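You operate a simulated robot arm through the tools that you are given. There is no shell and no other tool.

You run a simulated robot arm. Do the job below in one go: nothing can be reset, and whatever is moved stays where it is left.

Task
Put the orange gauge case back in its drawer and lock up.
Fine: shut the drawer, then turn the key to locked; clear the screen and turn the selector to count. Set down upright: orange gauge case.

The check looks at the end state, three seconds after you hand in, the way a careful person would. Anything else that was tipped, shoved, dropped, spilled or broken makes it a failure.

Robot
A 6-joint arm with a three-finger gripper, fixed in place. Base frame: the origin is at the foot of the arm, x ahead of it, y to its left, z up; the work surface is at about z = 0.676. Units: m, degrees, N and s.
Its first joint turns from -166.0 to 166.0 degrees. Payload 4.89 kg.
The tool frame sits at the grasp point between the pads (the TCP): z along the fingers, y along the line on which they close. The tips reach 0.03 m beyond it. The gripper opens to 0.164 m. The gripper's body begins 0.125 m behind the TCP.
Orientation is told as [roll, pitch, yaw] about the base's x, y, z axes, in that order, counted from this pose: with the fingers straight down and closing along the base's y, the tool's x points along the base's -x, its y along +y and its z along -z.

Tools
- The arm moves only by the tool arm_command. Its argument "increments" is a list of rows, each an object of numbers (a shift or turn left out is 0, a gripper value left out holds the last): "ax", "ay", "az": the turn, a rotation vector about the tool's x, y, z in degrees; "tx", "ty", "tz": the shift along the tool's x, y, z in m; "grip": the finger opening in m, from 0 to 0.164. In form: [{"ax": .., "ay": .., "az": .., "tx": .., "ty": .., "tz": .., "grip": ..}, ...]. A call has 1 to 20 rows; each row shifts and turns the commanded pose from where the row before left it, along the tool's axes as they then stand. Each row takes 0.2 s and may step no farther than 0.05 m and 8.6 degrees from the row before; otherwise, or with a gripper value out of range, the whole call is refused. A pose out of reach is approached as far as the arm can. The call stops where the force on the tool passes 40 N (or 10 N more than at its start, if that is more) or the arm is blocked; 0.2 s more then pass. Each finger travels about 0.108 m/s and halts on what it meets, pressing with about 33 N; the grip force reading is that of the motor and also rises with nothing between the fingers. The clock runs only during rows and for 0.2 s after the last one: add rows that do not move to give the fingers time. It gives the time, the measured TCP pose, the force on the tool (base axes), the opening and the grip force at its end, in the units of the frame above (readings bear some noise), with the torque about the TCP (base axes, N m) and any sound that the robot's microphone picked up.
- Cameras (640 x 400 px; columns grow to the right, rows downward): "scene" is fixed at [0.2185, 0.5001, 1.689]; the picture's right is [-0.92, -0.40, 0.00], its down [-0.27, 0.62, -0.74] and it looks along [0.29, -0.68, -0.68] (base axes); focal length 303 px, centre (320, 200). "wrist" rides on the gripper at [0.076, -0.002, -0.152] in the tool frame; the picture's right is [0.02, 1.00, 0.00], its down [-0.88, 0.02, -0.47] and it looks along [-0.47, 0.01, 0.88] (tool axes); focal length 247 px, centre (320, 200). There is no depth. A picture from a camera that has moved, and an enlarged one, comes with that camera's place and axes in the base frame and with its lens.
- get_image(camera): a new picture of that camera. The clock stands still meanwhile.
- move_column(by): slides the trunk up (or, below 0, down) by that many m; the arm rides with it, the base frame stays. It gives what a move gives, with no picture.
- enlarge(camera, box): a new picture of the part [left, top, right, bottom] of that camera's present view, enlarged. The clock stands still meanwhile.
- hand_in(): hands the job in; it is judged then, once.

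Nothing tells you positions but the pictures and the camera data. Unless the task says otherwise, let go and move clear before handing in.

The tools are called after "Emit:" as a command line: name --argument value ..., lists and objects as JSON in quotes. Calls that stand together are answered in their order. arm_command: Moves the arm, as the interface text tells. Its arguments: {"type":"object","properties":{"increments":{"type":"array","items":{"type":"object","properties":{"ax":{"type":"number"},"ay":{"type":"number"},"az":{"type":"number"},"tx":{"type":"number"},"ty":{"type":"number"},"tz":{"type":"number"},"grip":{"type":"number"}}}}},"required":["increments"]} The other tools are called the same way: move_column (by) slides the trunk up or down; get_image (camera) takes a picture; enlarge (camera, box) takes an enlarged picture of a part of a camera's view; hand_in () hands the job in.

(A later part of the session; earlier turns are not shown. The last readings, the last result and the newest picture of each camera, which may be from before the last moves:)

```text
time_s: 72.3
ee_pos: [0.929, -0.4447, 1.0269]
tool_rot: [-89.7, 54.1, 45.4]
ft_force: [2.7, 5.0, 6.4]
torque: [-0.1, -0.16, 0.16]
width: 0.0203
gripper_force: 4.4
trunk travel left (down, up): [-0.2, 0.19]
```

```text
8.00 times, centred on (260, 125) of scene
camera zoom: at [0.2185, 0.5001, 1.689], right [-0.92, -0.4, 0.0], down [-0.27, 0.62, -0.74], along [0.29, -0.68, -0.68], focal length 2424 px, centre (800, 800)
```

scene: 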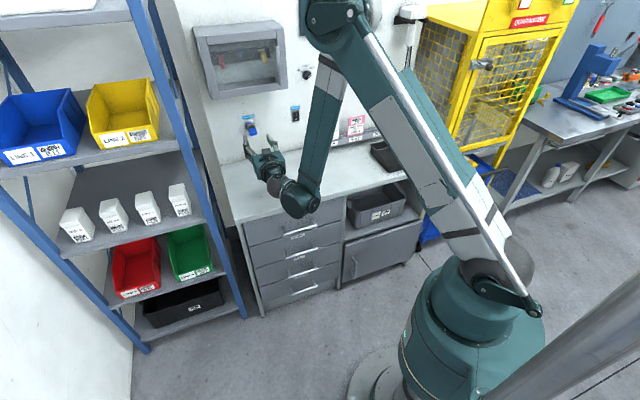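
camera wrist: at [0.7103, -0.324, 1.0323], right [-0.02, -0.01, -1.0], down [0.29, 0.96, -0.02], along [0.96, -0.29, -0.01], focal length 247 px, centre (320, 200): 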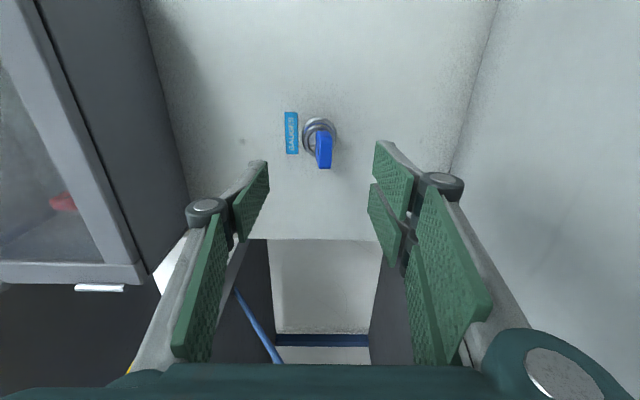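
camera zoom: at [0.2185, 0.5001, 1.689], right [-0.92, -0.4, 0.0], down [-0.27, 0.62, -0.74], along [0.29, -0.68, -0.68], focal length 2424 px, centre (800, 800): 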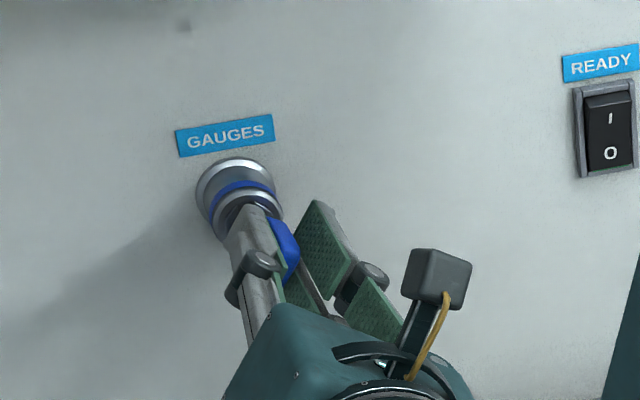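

The key is now at about 50°. I'm shifting slightly to follow its axis and turning further toward 90°.

Emit:
arm_command --increments '[{"ty": -0.0015}, {"az": -6, "tx": 0.0006}, {"az": -6, "tx": 0.0006}, {"az": -6, "tx": 0.0006}, {"az": -6, "tx": 0.0006}, {"az": -6, "tx": 0.0006}, {}]'

Emit:
enlarge --camera "wrist" --box '[220, 60, 420, 220]'

Emit:
enlarge --camera "scene" --box '[230, 100, 290, 150]'

```text
time_s: 73.9
ee_pos: [0.9298, -0.4451, 1.03]
tool_rot: [-88.3, 84.0, 46.8]
ft_force: [3.4, 6.6, 2.4]
torque: [-0.03, -0.08, 0.17]
width: 0.0197
gripper_force: 3.0
trunk travel left (down, up): [-0.2, 0.19]
```

```text
2.50 times, centred on (320, 140) of wrist
camera zoom: at [0.8173, -0.3433, 1.1071], right [-0.7, -0.71, -0.08], down [-0.29, 0.39, -0.88], along [0.65, -0.59, -0.47], focal length 617 px, centre (320, 350)
```

zoom: 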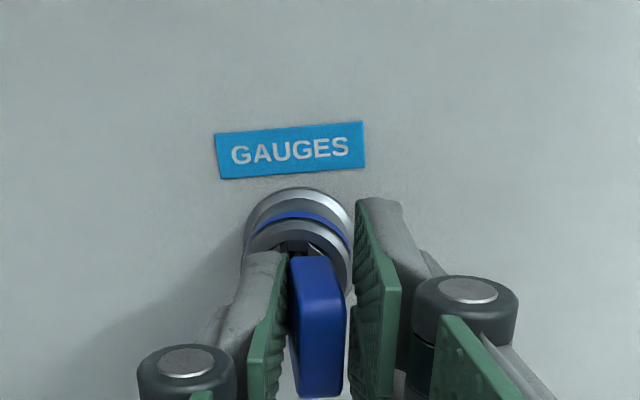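

```text
8.00 times, centred on (260, 125) of scene
camera zoom: at [0.2185, 0.5001, 1.689], right [-0.92, -0.4, 0.0], down [-0.27, 0.62, -0.74], along [0.29, -0.68, -0.68], focal length 2424 px, centre (800, 800)
```

zoom: 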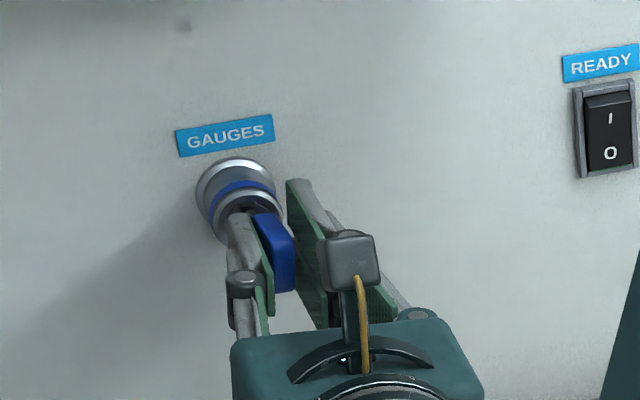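

The key is near vertical. I'm turning a little past 90° to make sure it reaches its stop, watching for resistance or a click.

Emit:
arm_command --increments '[{"ty": -0.0015}, {"az": -4, "tx": 0.0004}, {"az": -4, "tx": 0.0004}, {}]'

Emit:
enlarge --camera "wrist" --box '[220, 60, 420, 220]'

Emit:
arm_command --increments '[{"az": -4, "tx": 0.0004}, {"az": -4, "tx": 0.0004}, {}]'

Emit:
enlarge --camera "wrist" --box '[220, 60, 420, 220]'

Emit:
enlarge --camera "scene" --box '[230, 100, 290, 150]'

```text
time_s: 74.9
ee_pos: [0.9311, -0.4446, 1.0298]
tool_rot: [84.9, 88.0, -139.8]
ft_force: [2.9, 3.2, -0.2]
torque: [0.0, -0.09, 0.11]
width: 0.0187
gripper_force: 2.5
trunk travel left (down, up): [-0.2, 0.19]
```

```text
2.50 times, centred on (320, 140) of wrist
camera zoom: at [0.8255, -0.3349, 1.1081], right [-0.7, -0.71, 0.06], down [-0.37, 0.3, -0.88], along [0.6, -0.64, -0.48], focal length 617 px, centre (320, 350)
```

zoom: 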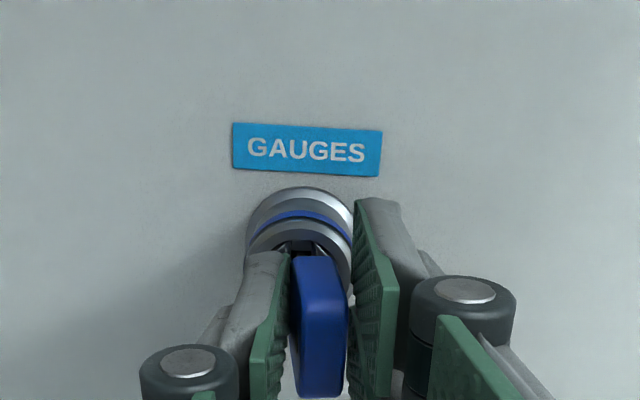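

```text
time_s: 75.7
ee_pos: [0.9309, -0.4447, 1.0321]
tool_rot: [88.9, 79.9, -135.7]
ft_force: [3.8, 8.1, 1.4]
torque: [0.04, -0.18, 0.26]
width: 0.0204
gripper_force: 4.4
trunk travel left (down, up): [-0.2, 0.19]
```

```text
2.50 times, centred on (320, 140) of wrist
camera zoom: at [0.8331, -0.3269, 1.1077], right [-0.69, -0.7, 0.2], down [-0.46, 0.21, -0.86], along [0.56, -0.69, -0.47], focal length 617 px, centre (320, 350)
```

zoom: 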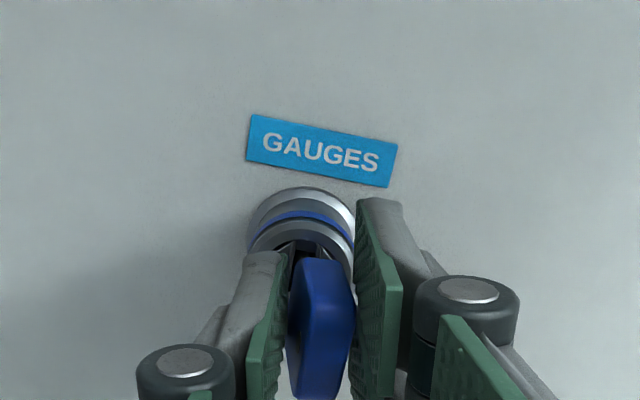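

```text
8.00 times, centred on (260, 125) of scene
camera zoom: at [0.2185, 0.5001, 1.689], right [-0.92, -0.4, 0.0], down [-0.27, 0.62, -0.74], along [0.29, -0.68, -0.68], focal length 2424 px, centre (800, 800)
```

zoom: 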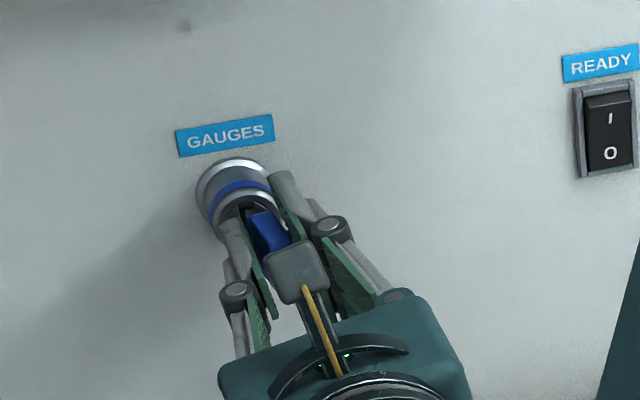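

The key now lags the fingers a bit, which suggests the stop. I'm pressing a little more to confirm it is fully turned.

Emit:
arm_command --increments '[{"az": -4, "tx": 0.0004}, {"az": -4, "tx": 0.0004}, {}]'

Emit:
enlarge --camera "wrist" --box '[220, 60, 420, 220]'

```text
time_s: 76.5
ee_pos: [0.9302, -0.4437, 1.0329]
tool_rot: [89.4, 71.9, -135.4]
ft_force: [9.0, 13.7, 0.2]
torque: [0.2, -0.15, 0.42]
width: 0.0238
gripper_force: 7.6
trunk travel left (down, up): [-0.2, 0.19]
```

```text
2.50 times, centred on (320, 140) of wrist
camera zoom: at [0.8403, -0.3197, 1.1054], right [-0.67, -0.67, 0.33], down [-0.54, 0.13, -0.83], along [0.51, -0.73, -0.45], focal length 617 px, centre (320, 350)
```

zoom: 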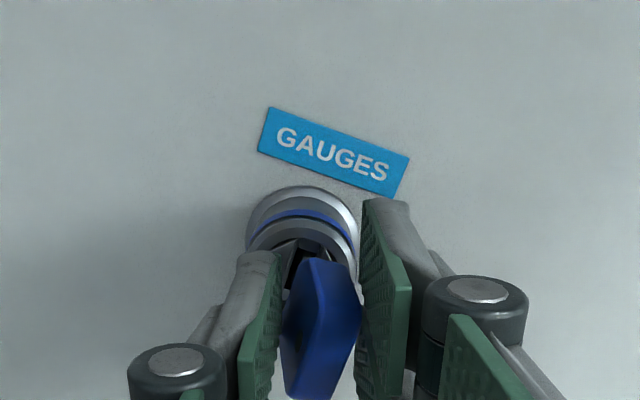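

The key stopped at about 90° while the fingers kept turning, so it is at its end stop. I'm easing back, opening, and backing straight out to check it.

Emit:
arm_command --increments '[{"az": 6, "tx": -0.0006}, {"az": 6, "tx": -0.0006}, {"az": 6, "tx": -0.0006}, {"grip": 0.04}, {"grip": 0.06}, {"grip": 0.08}, {"tz": -0.02}, {"tz": -0.03}, {"tz": -0.03}, {}]'

Emit:
enlarge --camera "wrist" --box '[220, 40, 420, 200]'

Emit:
enlarge --camera "scene" --box '[230, 100, 290, 150]'

```text
time_s: 78.7
ee_pos: [0.8721, -0.3884, 1.0333]
tool_rot: [6.4, 89.9, 141.5]
ft_force: [0.2, 0.2, 0.4]
torque: [-0.01, -0.02, 0.03]
width: 0.0799
gripper_force: 0.0
trunk travel left (down, up): [-0.2, 0.19]
```

```text
2.50 times, centred on (320, 120) of wrist
camera zoom: at [0.7665, -0.2804, 1.1094], right [-0.71, -0.71, 0.02], down [-0.35, 0.32, -0.88], along [0.62, -0.63, -0.48], focal length 617 px, centre (320, 400)
```

zoom: 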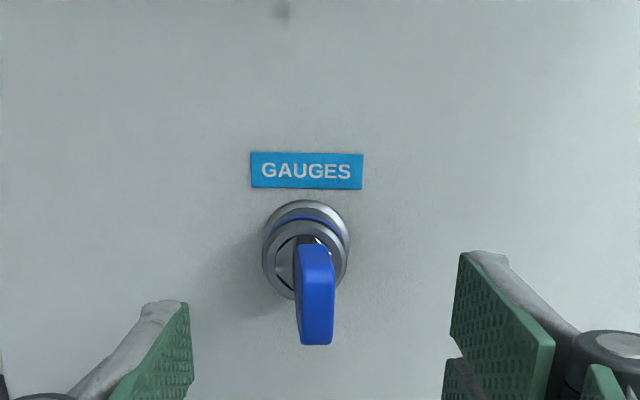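

```text
8.00 times, centred on (260, 125) of scene
camera zoom: at [0.2185, 0.5001, 1.689], right [-0.92, -0.4, 0.0], down [-0.27, 0.62, -0.74], along [0.29, -0.68, -0.68], focal length 2424 px, centre (800, 800)
```

zoom: 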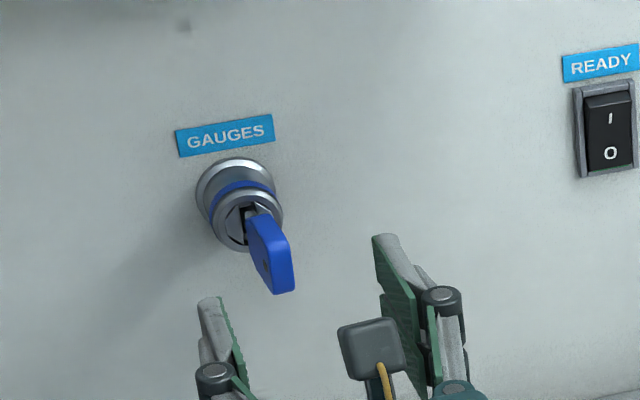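

The key now stands vertical, at the other end of its travel, which is locked. Next comes the CLEAR button; I'll pitch the tool down and carry it under the wall box over to the right, closing the fingers.

Emit:
arm_command --increments '[{"ay": -7.5, "grip": 0.0}, {"ay": -7.5}, {"ay": -7.5}, {"ay": -7.5}, {"ay": -7.5}, {"ay": -7.5}, {"tx": 0.01384, "ty": 0.03171, "tz": -0.0199}, {"tx": 0.01384, "ty": 0.03171, "tz": -0.0199}, {"tx": 0.01384, "ty": 0.03171, "tz": -0.0199}, {"tx": 0.01384, "ty": 0.03171, "tz": -0.0199}, {"tx": 0.01384, "ty": 0.03171, "tz": -0.0199}, {"tx": 0.01384, "ty": 0.03171, "tz": -0.0199}, {"tx": 0.01384, "ty": 0.03171, "tz": -0.0199}, {}]'

Emit:
get_image --camera "wrist"

Emit:
get_image --camera "scene"

```text
time_s: 81.7
ee_pos: [0.6958, -0.5242, 1.1986]
tool_rot: [-0.1, 44.8, 135.2]
ft_force: [0.6, -0.4, -0.3]
torque: [0.0, -0.03, 0.08]
width: 0.0
gripper_force: 32.8
trunk travel left (down, up): [-0.2, 0.19]
```

```text
taken
camera wrist: at [0.6588, -0.4866, 1.3607], right [-0.69, -0.72, 0.02], down [-0.69, 0.66, -0.29], along [0.19, -0.21, -0.96], focal length 247 px, centre (320, 200)
```

wrist: 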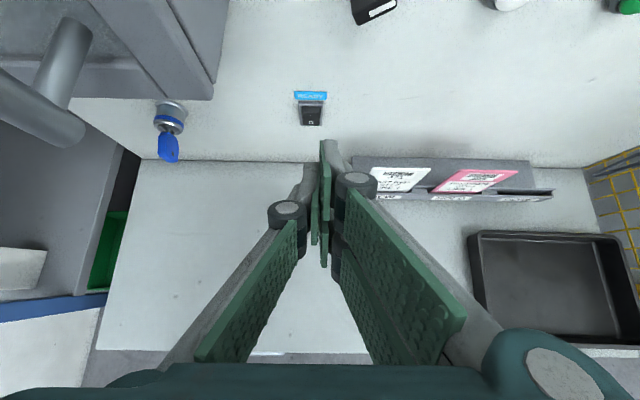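

```text
taken
```

scene: 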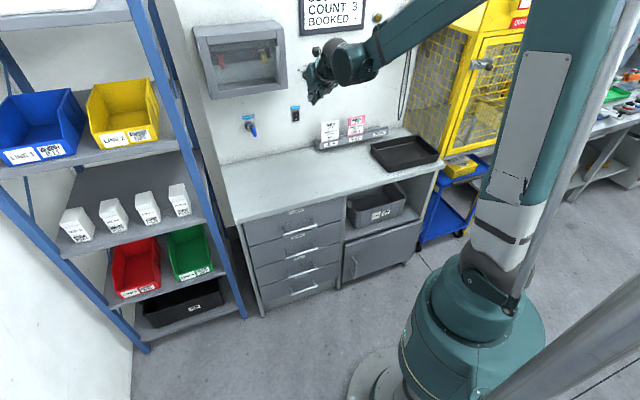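

The path is clear. I'm carrying on to the right until I'm in front of the CLEAR button, then levelling the tool.

Emit:
arm_command --increments '[{"ty": 0.0428}, {"ty": 0.0428}, {"ty": 0.0428}, {"ty": 0.0428}, {"ty": 0.0428}, {"ty": 0.0428}, {"ty": 0.0428}, {"ty": 0.0428}, {"ty": 0.0428}, {"tx": 0.0276, "tz": 0.0276}, {"tx": 0.0276, "tz": 0.0276}, {"ay": 7.5}, {"ay": 7.5}, {"ay": 7.5}, {"ay": 7.5}, {"ay": 7.5}, {"ay": 7.5}, {}]'

Emit:
get_image --camera "wrist"

Emit:
get_image --camera "scene"

```text
time_s: 85.5
ee_pos: [0.636, -0.6775, 1.2033]
tool_rot: [36.4, 87.5, 165.4]
ft_force: [0.2, -0.5, 0.1]
torque: [0.03, 0.0, 0.05]
width: 0.0
gripper_force: 33.0
out of reach, approached as far as the arm can: row 2, 3, 4, 5, 6, 7, 8, 9, 10, 11
trunk travel left (down, up): [-0.2, 0.19]
```

```text
taken
camera wrist: at [0.5439, -0.5586, 1.2854], right [-0.78, -0.63, 0.05], down [-0.35, 0.37, -0.86], along [0.53, -0.69, -0.5], focal length 247 px, centre (320, 200)
```

wrist: 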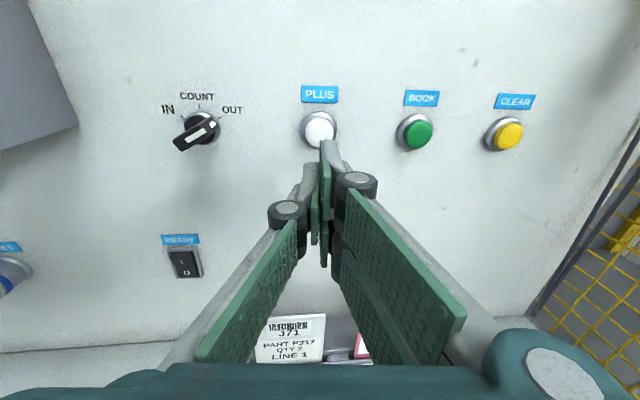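

```text
taken
```

scene: 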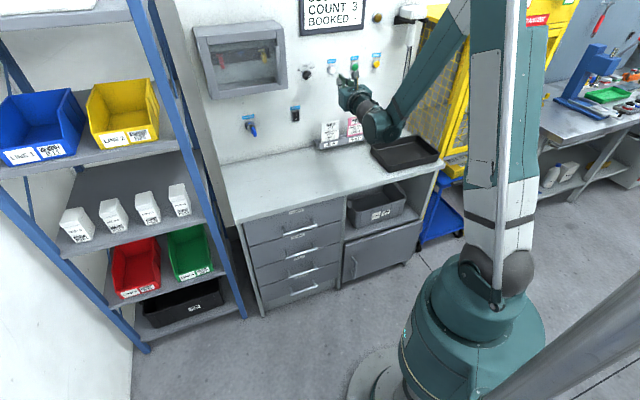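

The arm hit its inner reach limit during the traverse and stopped in front of the PLUS button, slightly yawed but not touching anything. I'll move sideways in smaller steps, keeping this distance from the wall.

Emit:
arm_command --increments '[{"tx": -0.0016, "ty": 0.0392, "tz": 0.0042}, {"tx": -0.0016, "ty": 0.0392, "tz": 0.0042}, {}]'

Emit:
get_image --camera "wrist"

```text
time_s: 86.3
ee_pos: [0.5865, -0.726, 1.1983]
tool_rot: [85.6, 88.5, -145.0]
ft_force: [-0.2, -1.0, 1.4]
torque: [0.0, -0.02, 0.15]
width: 0.0
gripper_force: 33.1
out of reach, approached as far as the arm can: row 2
trunk travel left (down, up): [-0.2, 0.19]
```

```text
taken
camera wrist: at [0.4939, -0.6062, 1.2767], right [-0.77, -0.63, 0.05], down [-0.33, 0.34, -0.88], along [0.54, -0.7, -0.47], focal length 247 px, centre (320, 200)
```

wrist: 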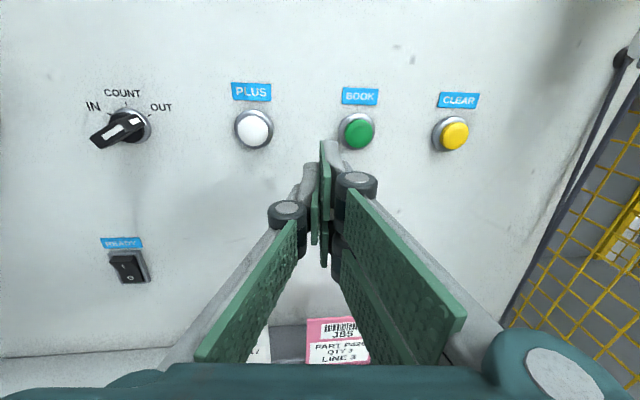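

I'm again at the limit, so I'll go 25 mm closer to the wall (tips still about 4 cm from it) and continue to the right.

Emit:
arm_command --increments '[{"tz": 0.0125}, {"tz": 0.0125}, {"ty": 0.028}, {"ty": 0.028}, {}]'

Emit:
get_image --camera "wrist"

```text
time_s: 87.5
ee_pos: [0.5596, -0.7797, 1.2]
tool_rot: [105.8, 88.6, -125.0]
ft_force: [0.1, -0.1, 0.0]
torque: [-0.02, -0.02, 0.0]
width: 0.0001
gripper_force: 33.4
trunk travel left (down, up): [-0.2, 0.19]
```

```text
taken
camera wrist: at [0.4655, -0.6599, 1.2756], right [-0.77, -0.63, 0.05], down [-0.33, 0.34, -0.88], along [0.54, -0.7, -0.47], focal length 247 px, centre (320, 200)
```

wrist: 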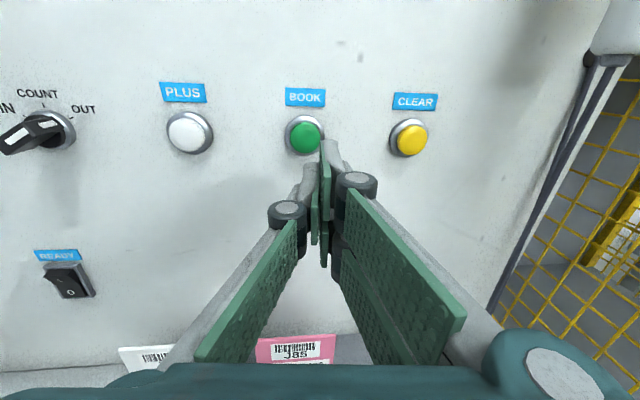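

I'm in front of BOOK without touching it and back within reach. I'm going on to CLEAR and squaring the tool to the wall.

Emit:
arm_command --increments '[{"tx": 0.003, "ty": 0.0347, "tz": 0.0036}, {"tx": 0.003, "ty": 0.0347, "tz": 0.0036}, {"tx": 0.003, "ty": 0.0347, "tz": 0.0036}, {"ax": 6}, {}]'

Emit:
get_image --camera "wrist"

Emit:
enlarge --camera "scene" --box '[290, 0, 430, 100]'

```text
time_s: 88.7
ee_pos: [0.486, -0.8546, 1.2116]
tool_rot: [99.9, 88.5, -124.9]
ft_force: [0.6, -0.7, -0.1]
torque: [-0.02, 0.01, 0.06]
width: 0.0
gripper_force: 32.8
trunk travel left (down, up): [-0.2, 0.19]
```

```text
taken
camera wrist: at [0.3794, -0.7446, 1.288], right [-0.7, -0.71, 0.05], down [-0.36, 0.3, -0.88], along [0.61, -0.64, -0.47], focal length 247 px, centre (320, 200)
```

wrist: 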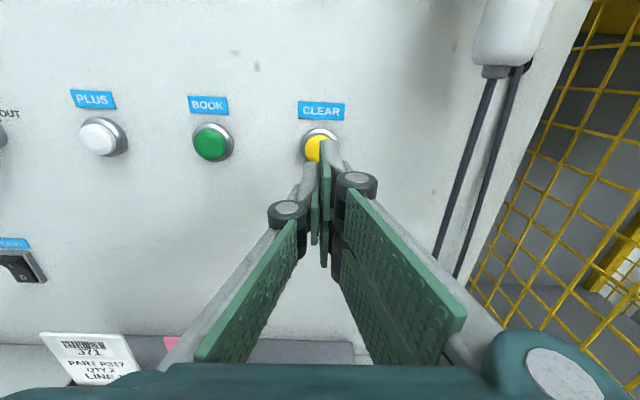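

```text
4.00 times, centred on (360, 50) of scene
camera zoom: at [0.2185, 0.5001, 1.689], right [-0.92, -0.4, 0.0], down [-0.27, 0.62, -0.74], along [0.29, -0.68, -0.68], focal length 1212 px, centre (160, 800)
```

zoom: 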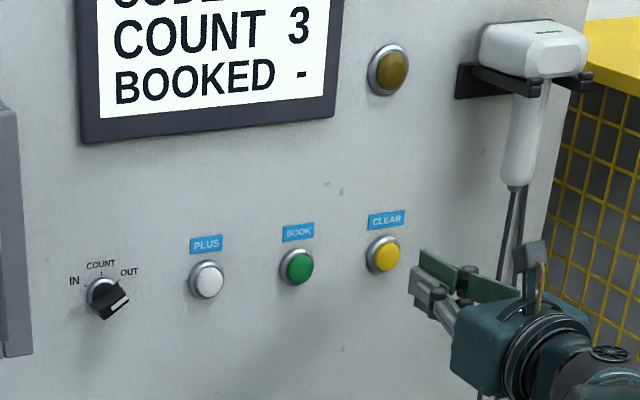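

The fingertips are right in front of CLEAR. I'm raising 4 mm and advancing to just short of the cap.

Emit:
arm_command --increments '[{"tx": 0.004}, {"tz": 0.015}, {"tz": 0.015}, {"tz": 0.01}, {}]'

Emit:
get_image --camera "wrist"

Emit:
enlarge --camera "scene" --box '[350, 40, 420, 90]'

```text
time_s: 89.9
ee_pos: [0.5148, -0.8815, 1.2153]
tool_rot: [99.7, 88.5, -125.1]
ft_force: [-1.1, -0.8, 0.7]
torque: [-0.01, -0.04, 0.01]
width: 0.0
gripper_force: 32.3
trunk travel left (down, up): [-0.2, 0.19]
```

```text
taken
camera wrist: at [0.4092, -0.7728, 1.2922], right [-0.7, -0.71, 0.05], down [-0.36, 0.3, -0.88], along [0.61, -0.64, -0.47], focal length 247 px, centre (320, 200)
```

wrist: 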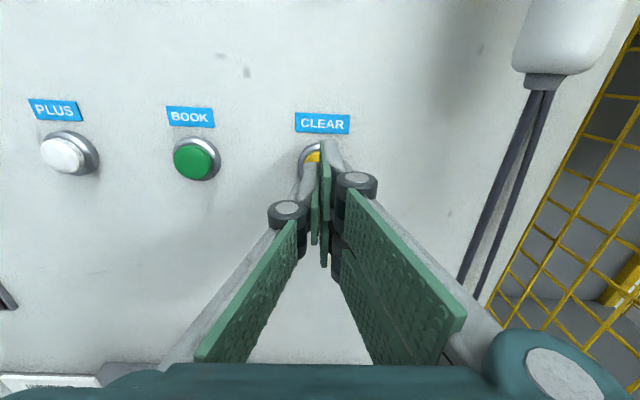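

```text
8.00 times, centred on (385, 65) of scene
camera zoom: at [0.2185, 0.5001, 1.689], right [-0.92, -0.4, 0.0], down [-0.27, 0.62, -0.74], along [0.29, -0.68, -0.68], focal length 2424 px, centre (-200, 1280)
```

zoom: 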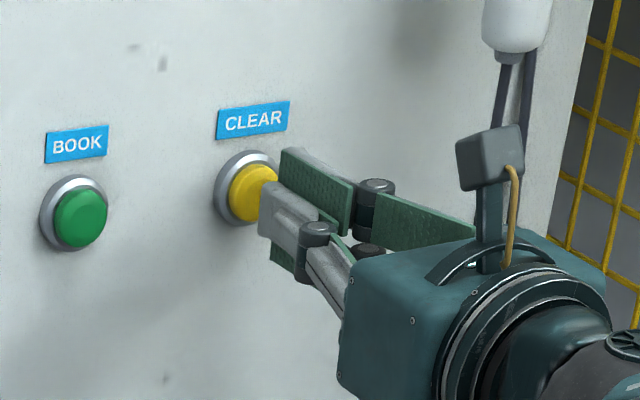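

The tips are almost on the cap and centred. I'm pressing in small steps and watching the force, sound and screen.

Emit:
arm_command --increments '[{"tz": 0.003}, {"tz": 0.003}, {"tz": 0.003}, {}]'

Emit:
enlarge --camera "scene" --box '[290, 0, 430, 100]'

```text
time_s: 90.9
ee_pos: [0.5215, -0.8875, 1.2163]
tool_rot: [100.0, 88.5, -124.8]
ft_force: [0.5, 0.2, 0.0]
torque: [-0.03, -0.02, 0.03]
width: 0.0
gripper_force: 33.1
trunk travel left (down, up): [-0.2, 0.19]
```

```text
4.00 times, centred on (360, 50) of scene
camera zoom: at [0.2185, 0.5001, 1.689], right [-0.92, -0.4, 0.0], down [-0.27, 0.62, -0.74], along [0.29, -0.68, -0.68], focal length 1212 px, centre (160, 800)
```

zoom: 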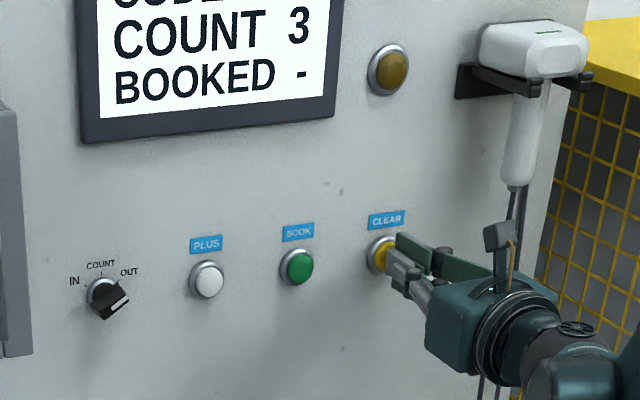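

Emit:
arm_command --increments '[{"tz": 0.003}, {"tz": 0.003}, {}]'

Emit:
arm_command --increments '[{"tz": 0.002}, {"tz": 0.002}, {}]'

Emit:
enlarge --camera "scene" --box '[290, 0, 430, 100]'

```text
time_s: 91.7
ee_pos: [0.5261, -0.8926, 1.215]
tool_rot: [99.9, 88.5, -124.8]
ft_force: [-0.5, -0.5, 0.4]
torque: [-0.02, 0.02, -0.01]
width: 0.0
gripper_force: 32.7
trunk travel left (down, up): [-0.2, 0.19]
```

```text
time_s: 92.5
ee_pos: [0.5282, -0.8945, 1.2154]
tool_rot: [100.0, 88.5, -124.8]
ft_force: [0.3, -0.6, -0.1]
torque: [0.02, -0.02, -0.02]
width: 0.0061
gripper_force: 45.2
trunk travel left (down, up): [-0.2, 0.19]
```

```text
4.00 times, centred on (360, 50) of scene
camera zoom: at [0.2185, 0.5001, 1.689], right [-0.92, -0.4, 0.0], down [-0.27, 0.62, -0.74], along [0.29, -0.68, -0.68], focal length 1212 px, centre (160, 800)
```

zoom: 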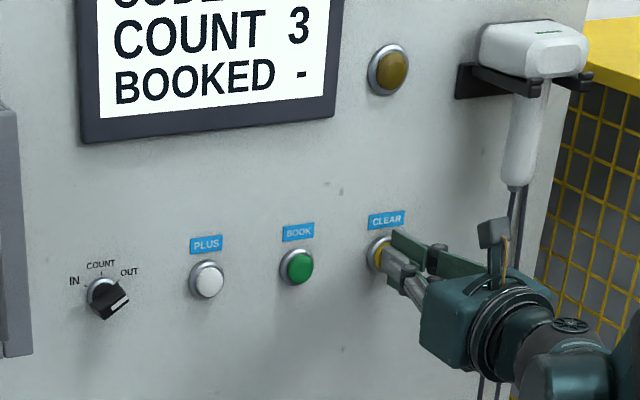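

The fingertips have been spread 6 mm, as if wedged by the cap. I'll take a close look before pressing further.

Emit:
enlarge --camera "scene" --box '[365, 45, 405, 75]'

Emit:
enlarge --camera "wrist" --box '[260, 90, 400, 200]'

```text
13.33 times, centred on (385, 60) of scene
camera zoom: at [0.2185, 0.5001, 1.689], right [-0.92, -0.4, 0.0], down [-0.27, 0.62, -0.74], along [0.29, -0.68, -0.68], focal length 4040 px, centre (-547, 2067)
```

zoom: 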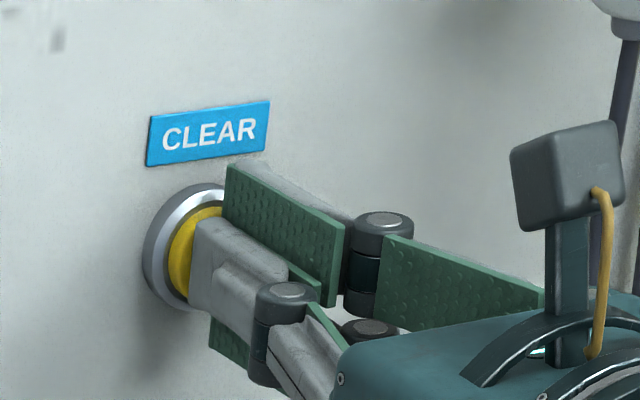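

```text
3.64 times, centred on (330, 145) of wrist
camera zoom: at [0.4225, -0.7858, 1.2925], right [-0.7, -0.71, 0.05], down [-0.36, 0.3, -0.88], along [0.61, -0.64, -0.47], focal length 898 px, centre (284, 400)
```

zoom: 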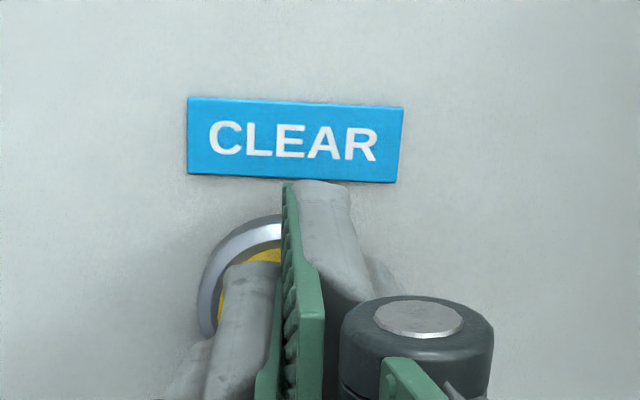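

The two finger halves landed either side of the domed cap and got wedged apart. I'm backing off, re-closing, and shifting so the single left prong meets the middle of the cap.

Emit:
arm_command --increments '[{"tz": -0.01}, {"tz": -0.01}, {"grip": 0.0}, {"tx": 0.004, "ty": 0.004}, {}]'

Emit:
enlarge --camera "wrist" --box '[260, 90, 400, 200]'

Emit:
enlarge --camera "scene" --box '[365, 45, 405, 75]'

```text
time_s: 93.7
ee_pos: [0.5115, -0.8837, 1.2203]
tool_rot: [100.1, 88.6, -124.8]
ft_force: [1.2, 0.5, -0.1]
torque: [0.01, 0.01, -0.02]
width: 0.0
gripper_force: 44.8
trunk travel left (down, up): [-0.2, 0.19]
```

```text
3.64 times, centred on (330, 145) of wrist
camera zoom: at [0.4054, -0.7746, 1.2967], right [-0.7, -0.71, 0.05], down [-0.36, 0.3, -0.88], along [0.61, -0.64, -0.47], focal length 898 px, centre (284, 400)
```

zoom: 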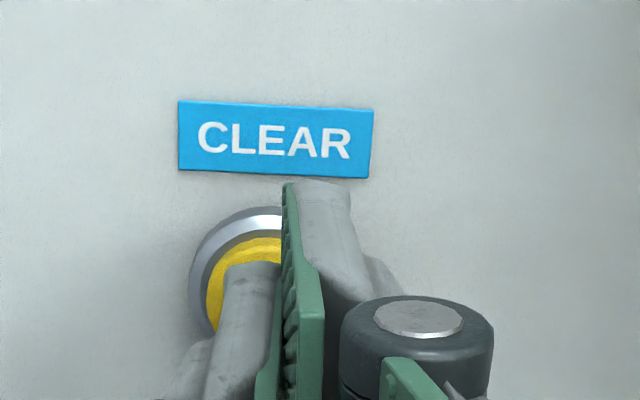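

```text
13.33 times, centred on (385, 60) of scene
camera zoom: at [0.2185, 0.5001, 1.689], right [-0.92, -0.4, 0.0], down [-0.27, 0.62, -0.74], along [0.29, -0.68, -0.68], focal length 4040 px, centre (-547, 2067)
```

zoom: 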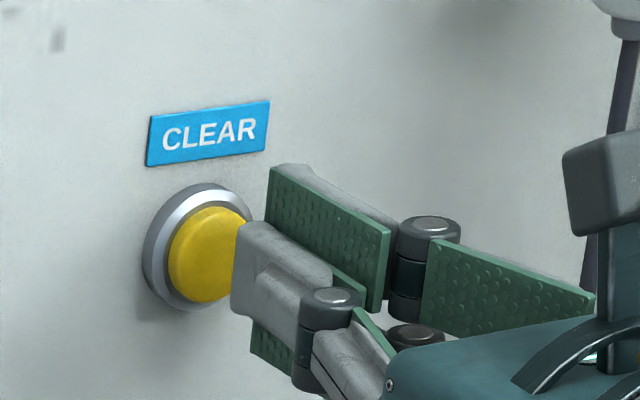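

The prong is close to the cap centre but a bit high, so I'm lowering 3 mm and pressing in small steps.

Emit:
arm_command --increments '[{"tx": -0.003, "ty": 0.001}, {"tz": 0.01}, {"tz": 0.008}, {"tz": 0.002}, {}]'

Emit:
arm_command --increments '[{"tz": 0.002}, {"tz": 0.002}, {}]'

Emit:
enlarge --camera "scene" --box '[290, 0, 430, 100]'

Emit:
enlarge --camera "scene" --box '[365, 45, 405, 75]'

```text
time_s: 94.9
ee_pos: [0.5251, -0.8986, 1.2168]
tool_rot: [100.1, 88.4, -124.7]
ft_force: [-0.4, 0.6, 0.9]
torque: [-0.01, 0.03, -0.05]
width: 0.0059
gripper_force: 45.3
trunk travel left (down, up): [-0.2, 0.19]
```

```text
time_s: 95.7
ee_pos: [0.5277, -0.9028, 1.2167]
tool_rot: [100.3, 88.5, -124.5]
ft_force: [-3.9, 4.6, -1.7]
torque: [0.05, 0.06, 0.03]
width: 0.0058
gripper_force: 45.0
trunk travel left (down, up): [-0.2, 0.19]
heard: click
```

```text
4.00 times, centred on (360, 50) of scene
camera zoom: at [0.2185, 0.5001, 1.689], right [-0.92, -0.4, 0.0], down [-0.27, 0.62, -0.74], along [0.29, -0.68, -0.68], focal length 1212 px, centre (160, 800)
```

zoom: 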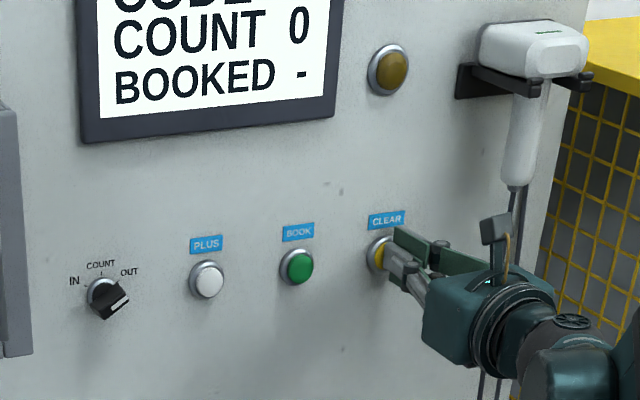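

```text
13.33 times, centred on (385, 60) of scene
camera zoom: at [0.2185, 0.5001, 1.689], right [-0.92, -0.4, 0.0], down [-0.27, 0.62, -0.74], along [0.29, -0.68, -0.68], focal length 4040 px, centre (-547, 2067)
```

zoom: 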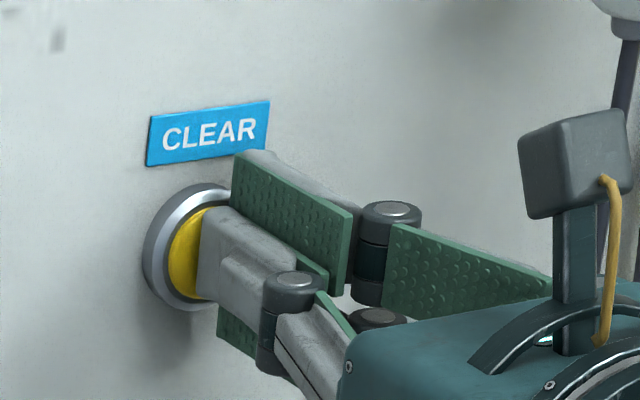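

A click was heard and the screen's count went to 0, so CLEAR worked. I'm backing off, dropping below the button row, and traversing left to the selector at a safe distance.

Emit:
arm_command --increments '[{"tz": -0.012}, {"tz": -0.025}, {"tx": -0.03}, {"tx": -0.03}, {"tx": -0.025}, {"tx": 0.0021, "ty": -0.0425}, {"tx": 0.0021, "ty": -0.0425}, {"tx": 0.0021, "ty": -0.0425}, {"tx": 0.0021, "ty": -0.0425}, {}]'

Emit:
get_image --camera "wrist"

Emit:
enlarge --camera "scene" --box '[280, 0, 420, 100]'

```text
time_s: 97.9
ee_pos: [0.6206, -0.7566, 1.1374]
tool_rot: [100.0, 88.5, -124.7]
ft_force: [-0.4, 0.1, 0.5]
torque: [0.02, -0.02, -0.03]
width: 0.0001
gripper_force: 45.1
trunk travel left (down, up): [-0.2, 0.19]
```

```text
taken
camera wrist: at [0.5144, -0.6471, 1.2133], right [-0.7, -0.71, 0.05], down [-0.36, 0.3, -0.88], along [0.61, -0.64, -0.47], focal length 247 px, centre (320, 200)
```

wrist: 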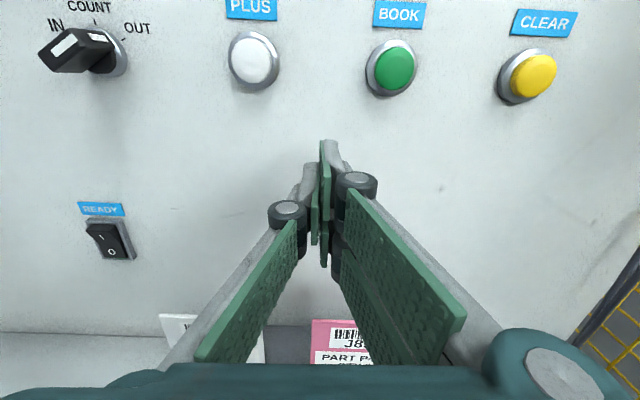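

```text
4.00 times, centred on (350, 50) of scene
camera zoom: at [0.2185, 0.5001, 1.689], right [-0.92, -0.4, 0.0], down [-0.27, 0.62, -0.74], along [0.29, -0.68, -0.68], focal length 1212 px, centre (200, 800)
```

zoom: 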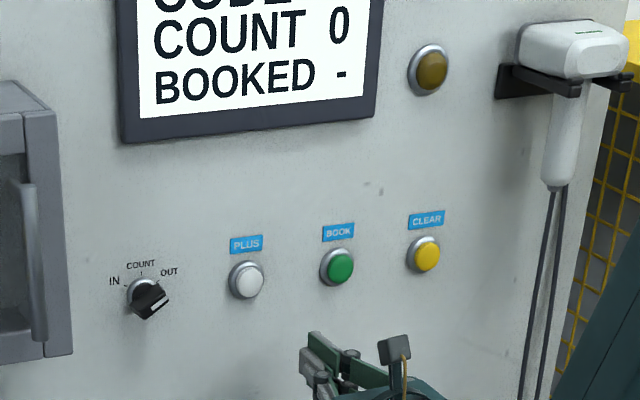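

I'm half way across, below the buttons. I'll zoom in on the selector from here to read its pointer and angle.

Emit:
enlarge --camera "wrist" --box '[20, 0, 180, 100]'

Emit:
enlarge --camera "scene" --box '[295, 55, 335, 85]'

```text
4.00 times, centred on (100, 50) of wrist
camera zoom: at [0.5144, -0.6471, 1.2133], right [-0.7, -0.71, 0.05], down [-0.36, 0.3, -0.88], along [0.61, -0.64, -0.47], focal length 988 px, centre (1200, 800)
```

zoom: 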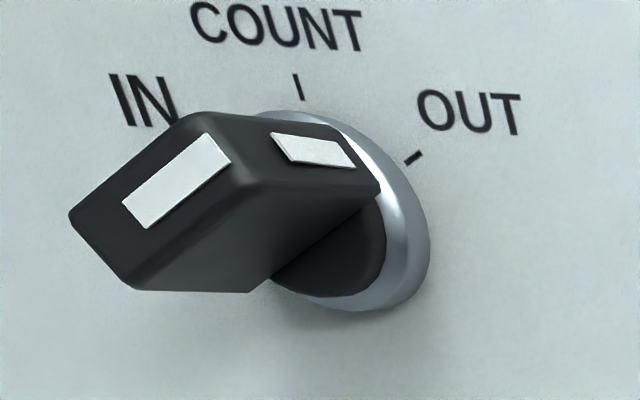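

```text
13.33 times, centred on (315, 70) of scene
camera zoom: at [0.2185, 0.5001, 1.689], right [-0.92, -0.4, 0.0], down [-0.27, 0.62, -0.74], along [0.29, -0.68, -0.68], focal length 4040 px, centre (387, 1933)
```

zoom: 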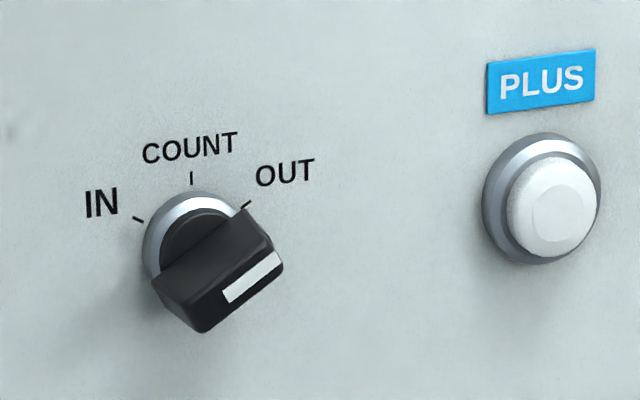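

The selector points at OUT, 60° to the right of COUNT, so it must turn 60° counter-clockwise. I'm moving under it, opening the fingers a little, and rolling the tool so they can close across the bar.

Emit:
arm_command --increments '[{"tx": 0.0013, "ty": -0.043, "grip": 0.05}, {"tx": 0.0013, "ty": -0.043}, {"tx": 0.0013, "ty": -0.043}, {"tx": 0.0013, "ty": -0.043}, {}]'

Emit:
arm_command --increments '[{"az": 7.7}, {"az": 7.7}, {"az": 7.7}, {"az": 7.7}, {"az": 7.7}, {"az": 7.7}, {"az": 7.7}, {"az": 7.7}, {}]'

Emit:
get_image --camera "wrist"

Emit:
enlarge --camera "scene" --box '[270, 40, 370, 120]'

```text
time_s: 99.1
ee_pos: [0.7392, -0.6369, 1.1376]
tool_rot: [100.4, 88.5, -124.5]
ft_force: [-0.3, -0.5, -0.6]
torque: [0.0, 0.03, 0.05]
width: 0.0501
gripper_force: 0.1
out of reach, approached as far as the arm can: row 3
trunk travel left (down, up): [-0.2, 0.19]
```

```text
time_s: 101.1
ee_pos: [0.7385, -0.6375, 1.1366]
tool_rot: [-90.4, 29.9, 45.1]
ft_force: [0.8, 0.3, 0.7]
torque: [0.05, 0.01, 0.0]
width: 0.0503
gripper_force: 0.1
trunk travel left (down, up): [-0.2, 0.19]
```

```text
taken
camera wrist: at [0.5835, -0.5775, 1.1761], right [-0.36, -0.37, -0.86], down [0.2, 0.87, -0.46], along [0.91, -0.33, -0.24], focal length 247 px, centre (320, 200)
```

wrist: 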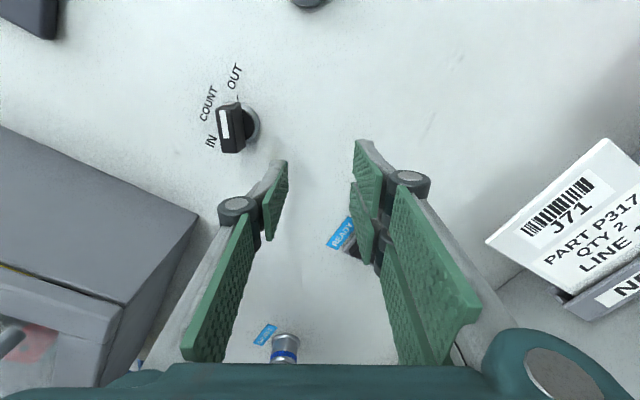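

```text
5.00 times, centred on (320, 80) of scene
camera zoom: at [0.2185, 0.5001, 1.689], right [-0.92, -0.4, 0.0], down [-0.27, 0.62, -0.74], along [0.29, -0.68, -0.68], focal length 1515 px, centre (320, 800)
```

zoom: 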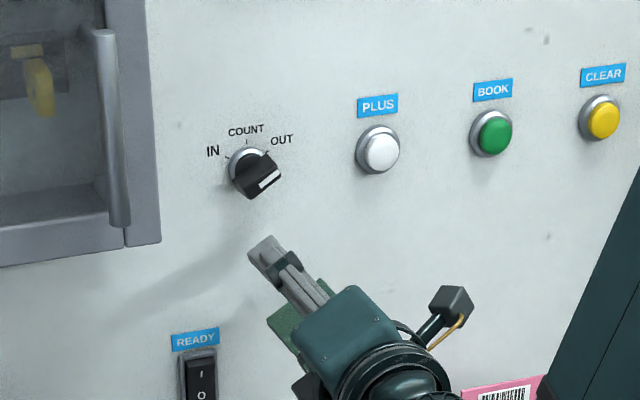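

The tool is rolled so the fingers will close across the selector's bar. I'll zoom to get the knob centre relative to the fingers.

Emit:
enlarge --camera "wrist" --box '[190, 60, 310, 180]'

```text
3.33 times, centred on (250, 120) of wrist
camera zoom: at [0.5835, -0.5775, 1.1761], right [-0.36, -0.37, -0.86], down [0.2, 0.87, -0.46], along [0.91, -0.33, -0.24], focal length 823 px, centre (553, 467)
```

zoom: 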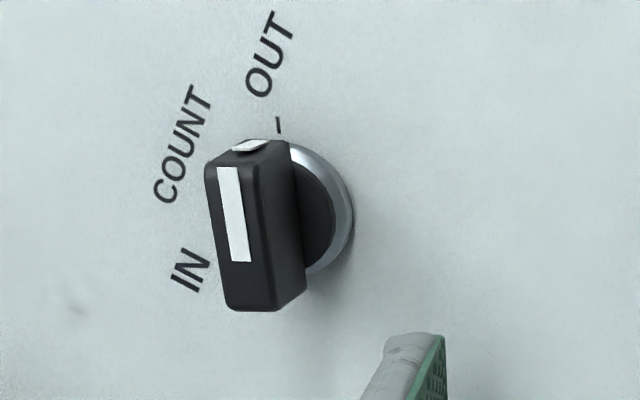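

The knob axis is at about u 0.079, z 1.215, with its front face about 4 cm off the wall and a bar roughly 12 × 35 mm. I'm raising the open fingers in front of it.

Emit:
arm_command --increments '[{"tx": 0.0113, "ty": -0.0239}, {"tx": 0.0113, "ty": -0.0239}, {"tx": 0.0113, "ty": -0.0239}, {}]'

Emit:
enlarge --camera "wrist" --box '[220, 60, 420, 220]'

Emit:
enlarge --camera "scene" --box '[290, 50, 350, 100]'

```text
time_s: 102.1
ee_pos: [0.7413, -0.6322, 1.2153]
tool_rot: [-90.2, 29.8, 45.2]
ft_force: [0.2, -0.3, 1.1]
torque: [0.04, 0.04, 0.02]
width: 0.0502
gripper_force: 0.1
trunk travel left (down, up): [-0.2, 0.19]
```

```text
2.50 times, centred on (320, 140) of wrist
camera zoom: at [0.5869, -0.5723, 1.2549], right [-0.36, -0.37, -0.86], down [0.2, 0.87, -0.46], along [0.91, -0.33, -0.24], focal length 617 px, centre (320, 350)
```

zoom: 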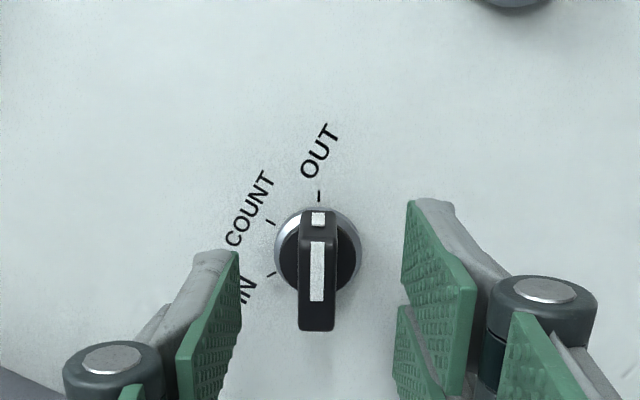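

```text
8.00 times, centred on (320, 75) of scene
camera zoom: at [0.2185, 0.5001, 1.689], right [-0.92, -0.4, 0.0], down [-0.27, 0.62, -0.74], along [0.29, -0.68, -0.68], focal length 2424 px, centre (320, 1200)
```

zoom: 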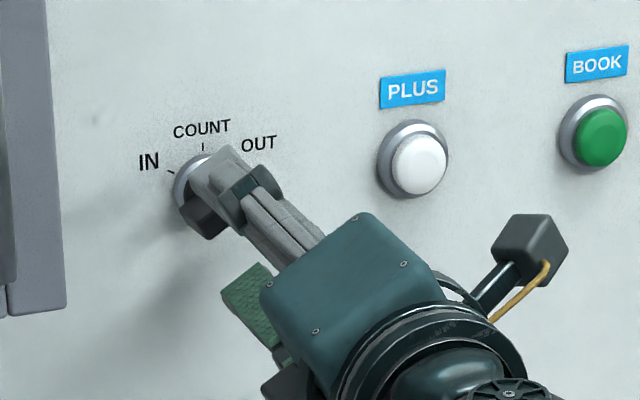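

Alignment is very good, with the bar straight between the fingers. I'm moving in to straddle the bar and closing to just touch it.

Emit:
arm_command --increments '[{"tx": -0.001, "ty": -0.001, "tz": 0.01}, {"tz": 0.013}, {"tz": 0.011}, {"grip": 0.03}, {"grip": 0.02}, {"grip": 0.016}, {}, {}]'

Emit:
enlarge --camera "wrist" --box '[220, 60, 420, 220]'

Emit:
enlarge --camera "scene" --box '[290, 50, 350, 100]'

```text
time_s: 103.9
ee_pos: [0.7672, -0.6575, 1.2157]
tool_rot: [-90.3, 30.0, 45.1]
ft_force: [0.0, -0.5, 0.0]
torque: [0.0, -0.02, 0.0]
width: 0.0162
gripper_force: 0.1
trunk travel left (down, up): [-0.2, 0.19]
```

```text
2.50 times, centred on (320, 140) of wrist
camera zoom: at [0.6127, -0.5959, 1.2552], right [-0.36, -0.37, -0.86], down [0.2, 0.87, -0.46], along [0.91, -0.33, -0.24], focal length 617 px, centre (320, 350)
```

zoom: 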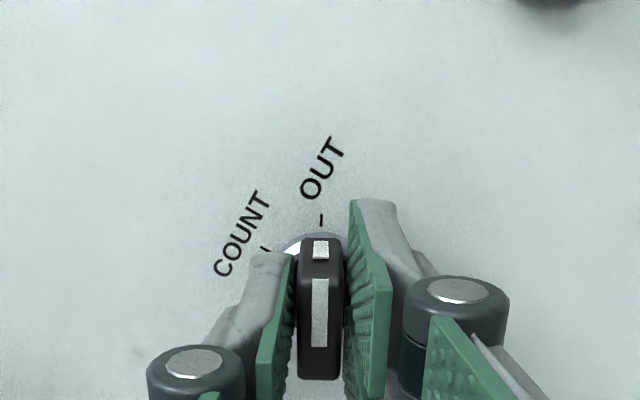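

```text
8.00 times, centred on (320, 75) of scene
camera zoom: at [0.2185, 0.5001, 1.689], right [-0.92, -0.4, 0.0], down [-0.27, 0.62, -0.74], along [0.29, -0.68, -0.68], focal length 2424 px, centre (320, 1200)
```

zoom: 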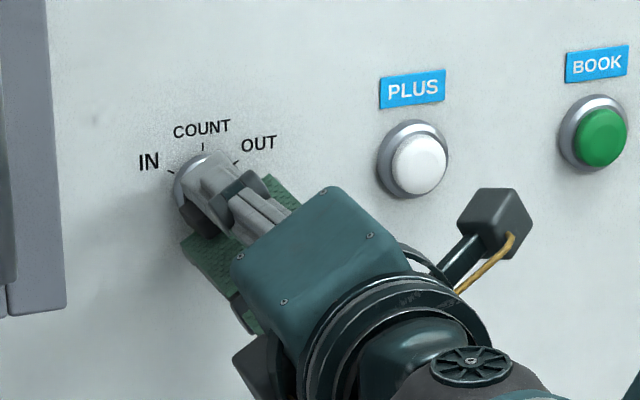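

The bar is centred with small gaps, so I'm closing to hold it and turning counter-clockwise in small steps with force checks.

Emit:
arm_command --increments '[{"grip": 0.013}, {"grip": 0.011}, {}]'

Emit:
arm_command --increments '[{"az": -5}, {"az": -5}, {"az": -5}, {}]'

Emit:
enlarge --camera "wrist" --box '[220, 60, 420, 220]'

```text
time_s: 104.7
ee_pos: [0.7679, -0.6554, 1.2152]
tool_rot: [-90.3, 29.9, 45.1]
ft_force: [0.1, 0.2, 0.6]
torque: [-0.11, 0.04, 0.01]
width: 0.013
gripper_force: 45.1
trunk travel left (down, up): [-0.2, 0.19]
```

```text
time_s: 105.7
ee_pos: [0.7671, -0.6552, 1.2171]
tool_rot: [-90.4, 45.0, 44.9]
ft_force: [9.8, -4.4, 11.3]
torque: [-0.07, -0.12, 0.27]
width: 0.0127
gripper_force: 44.7
trunk travel left (down, up): [-0.2, 0.19]
```

```text
2.50 times, centred on (320, 140) of wrist
camera zoom: at [0.6216, -0.5868, 1.2712], right [-0.51, -0.51, -0.69], down [0.1, 0.76, -0.64], along [0.86, -0.39, -0.34], focal length 617 px, centre (320, 350)
```

zoom: 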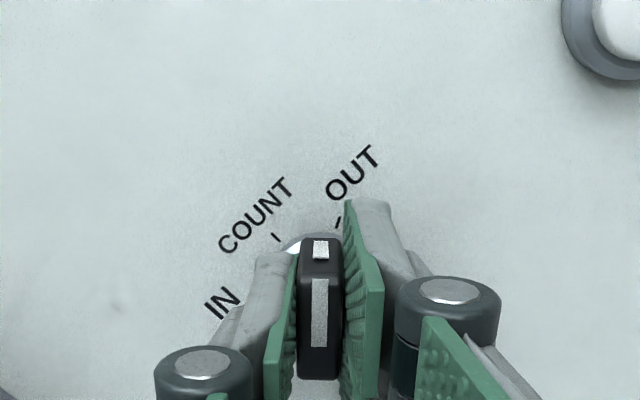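

The knob turns with the gripper (15° done), and forces are modest. I'm continuing to about 40°.

Emit:
arm_command --increments '[{"az": -5}, {"az": -5}, {"az": -5}, {"az": -5}, {"az": -5}, {}]'

Emit:
enlarge --camera "wrist" --box '[220, 60, 420, 220]'

```text
time_s: 107.1
ee_pos: [0.7685, -0.6557, 1.2161]
tool_rot: [-90.8, 70.0, 44.4]
ft_force: [3.9, 1.7, 10.4]
torque: [-0.31, -0.3, 0.09]
width: 0.0129
gripper_force: 45.6
trunk travel left (down, up): [-0.2, 0.19]
stopped in row 6: the force on the tool passed its limit at 41 N (the readings are from after the stop); the commanded pose is now the measured one
```

```text
2.50 times, centred on (320, 140) of wrist
camera zoom: at [0.6418, -0.5662, 1.2888], right [-0.66, -0.67, -0.32], down [-0.13, 0.53, -0.84], along [0.73, -0.51, -0.44], focal length 617 px, centre (320, 350)
```

zoom: 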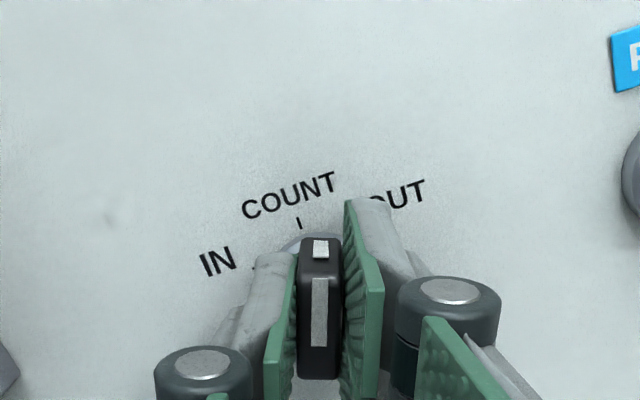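

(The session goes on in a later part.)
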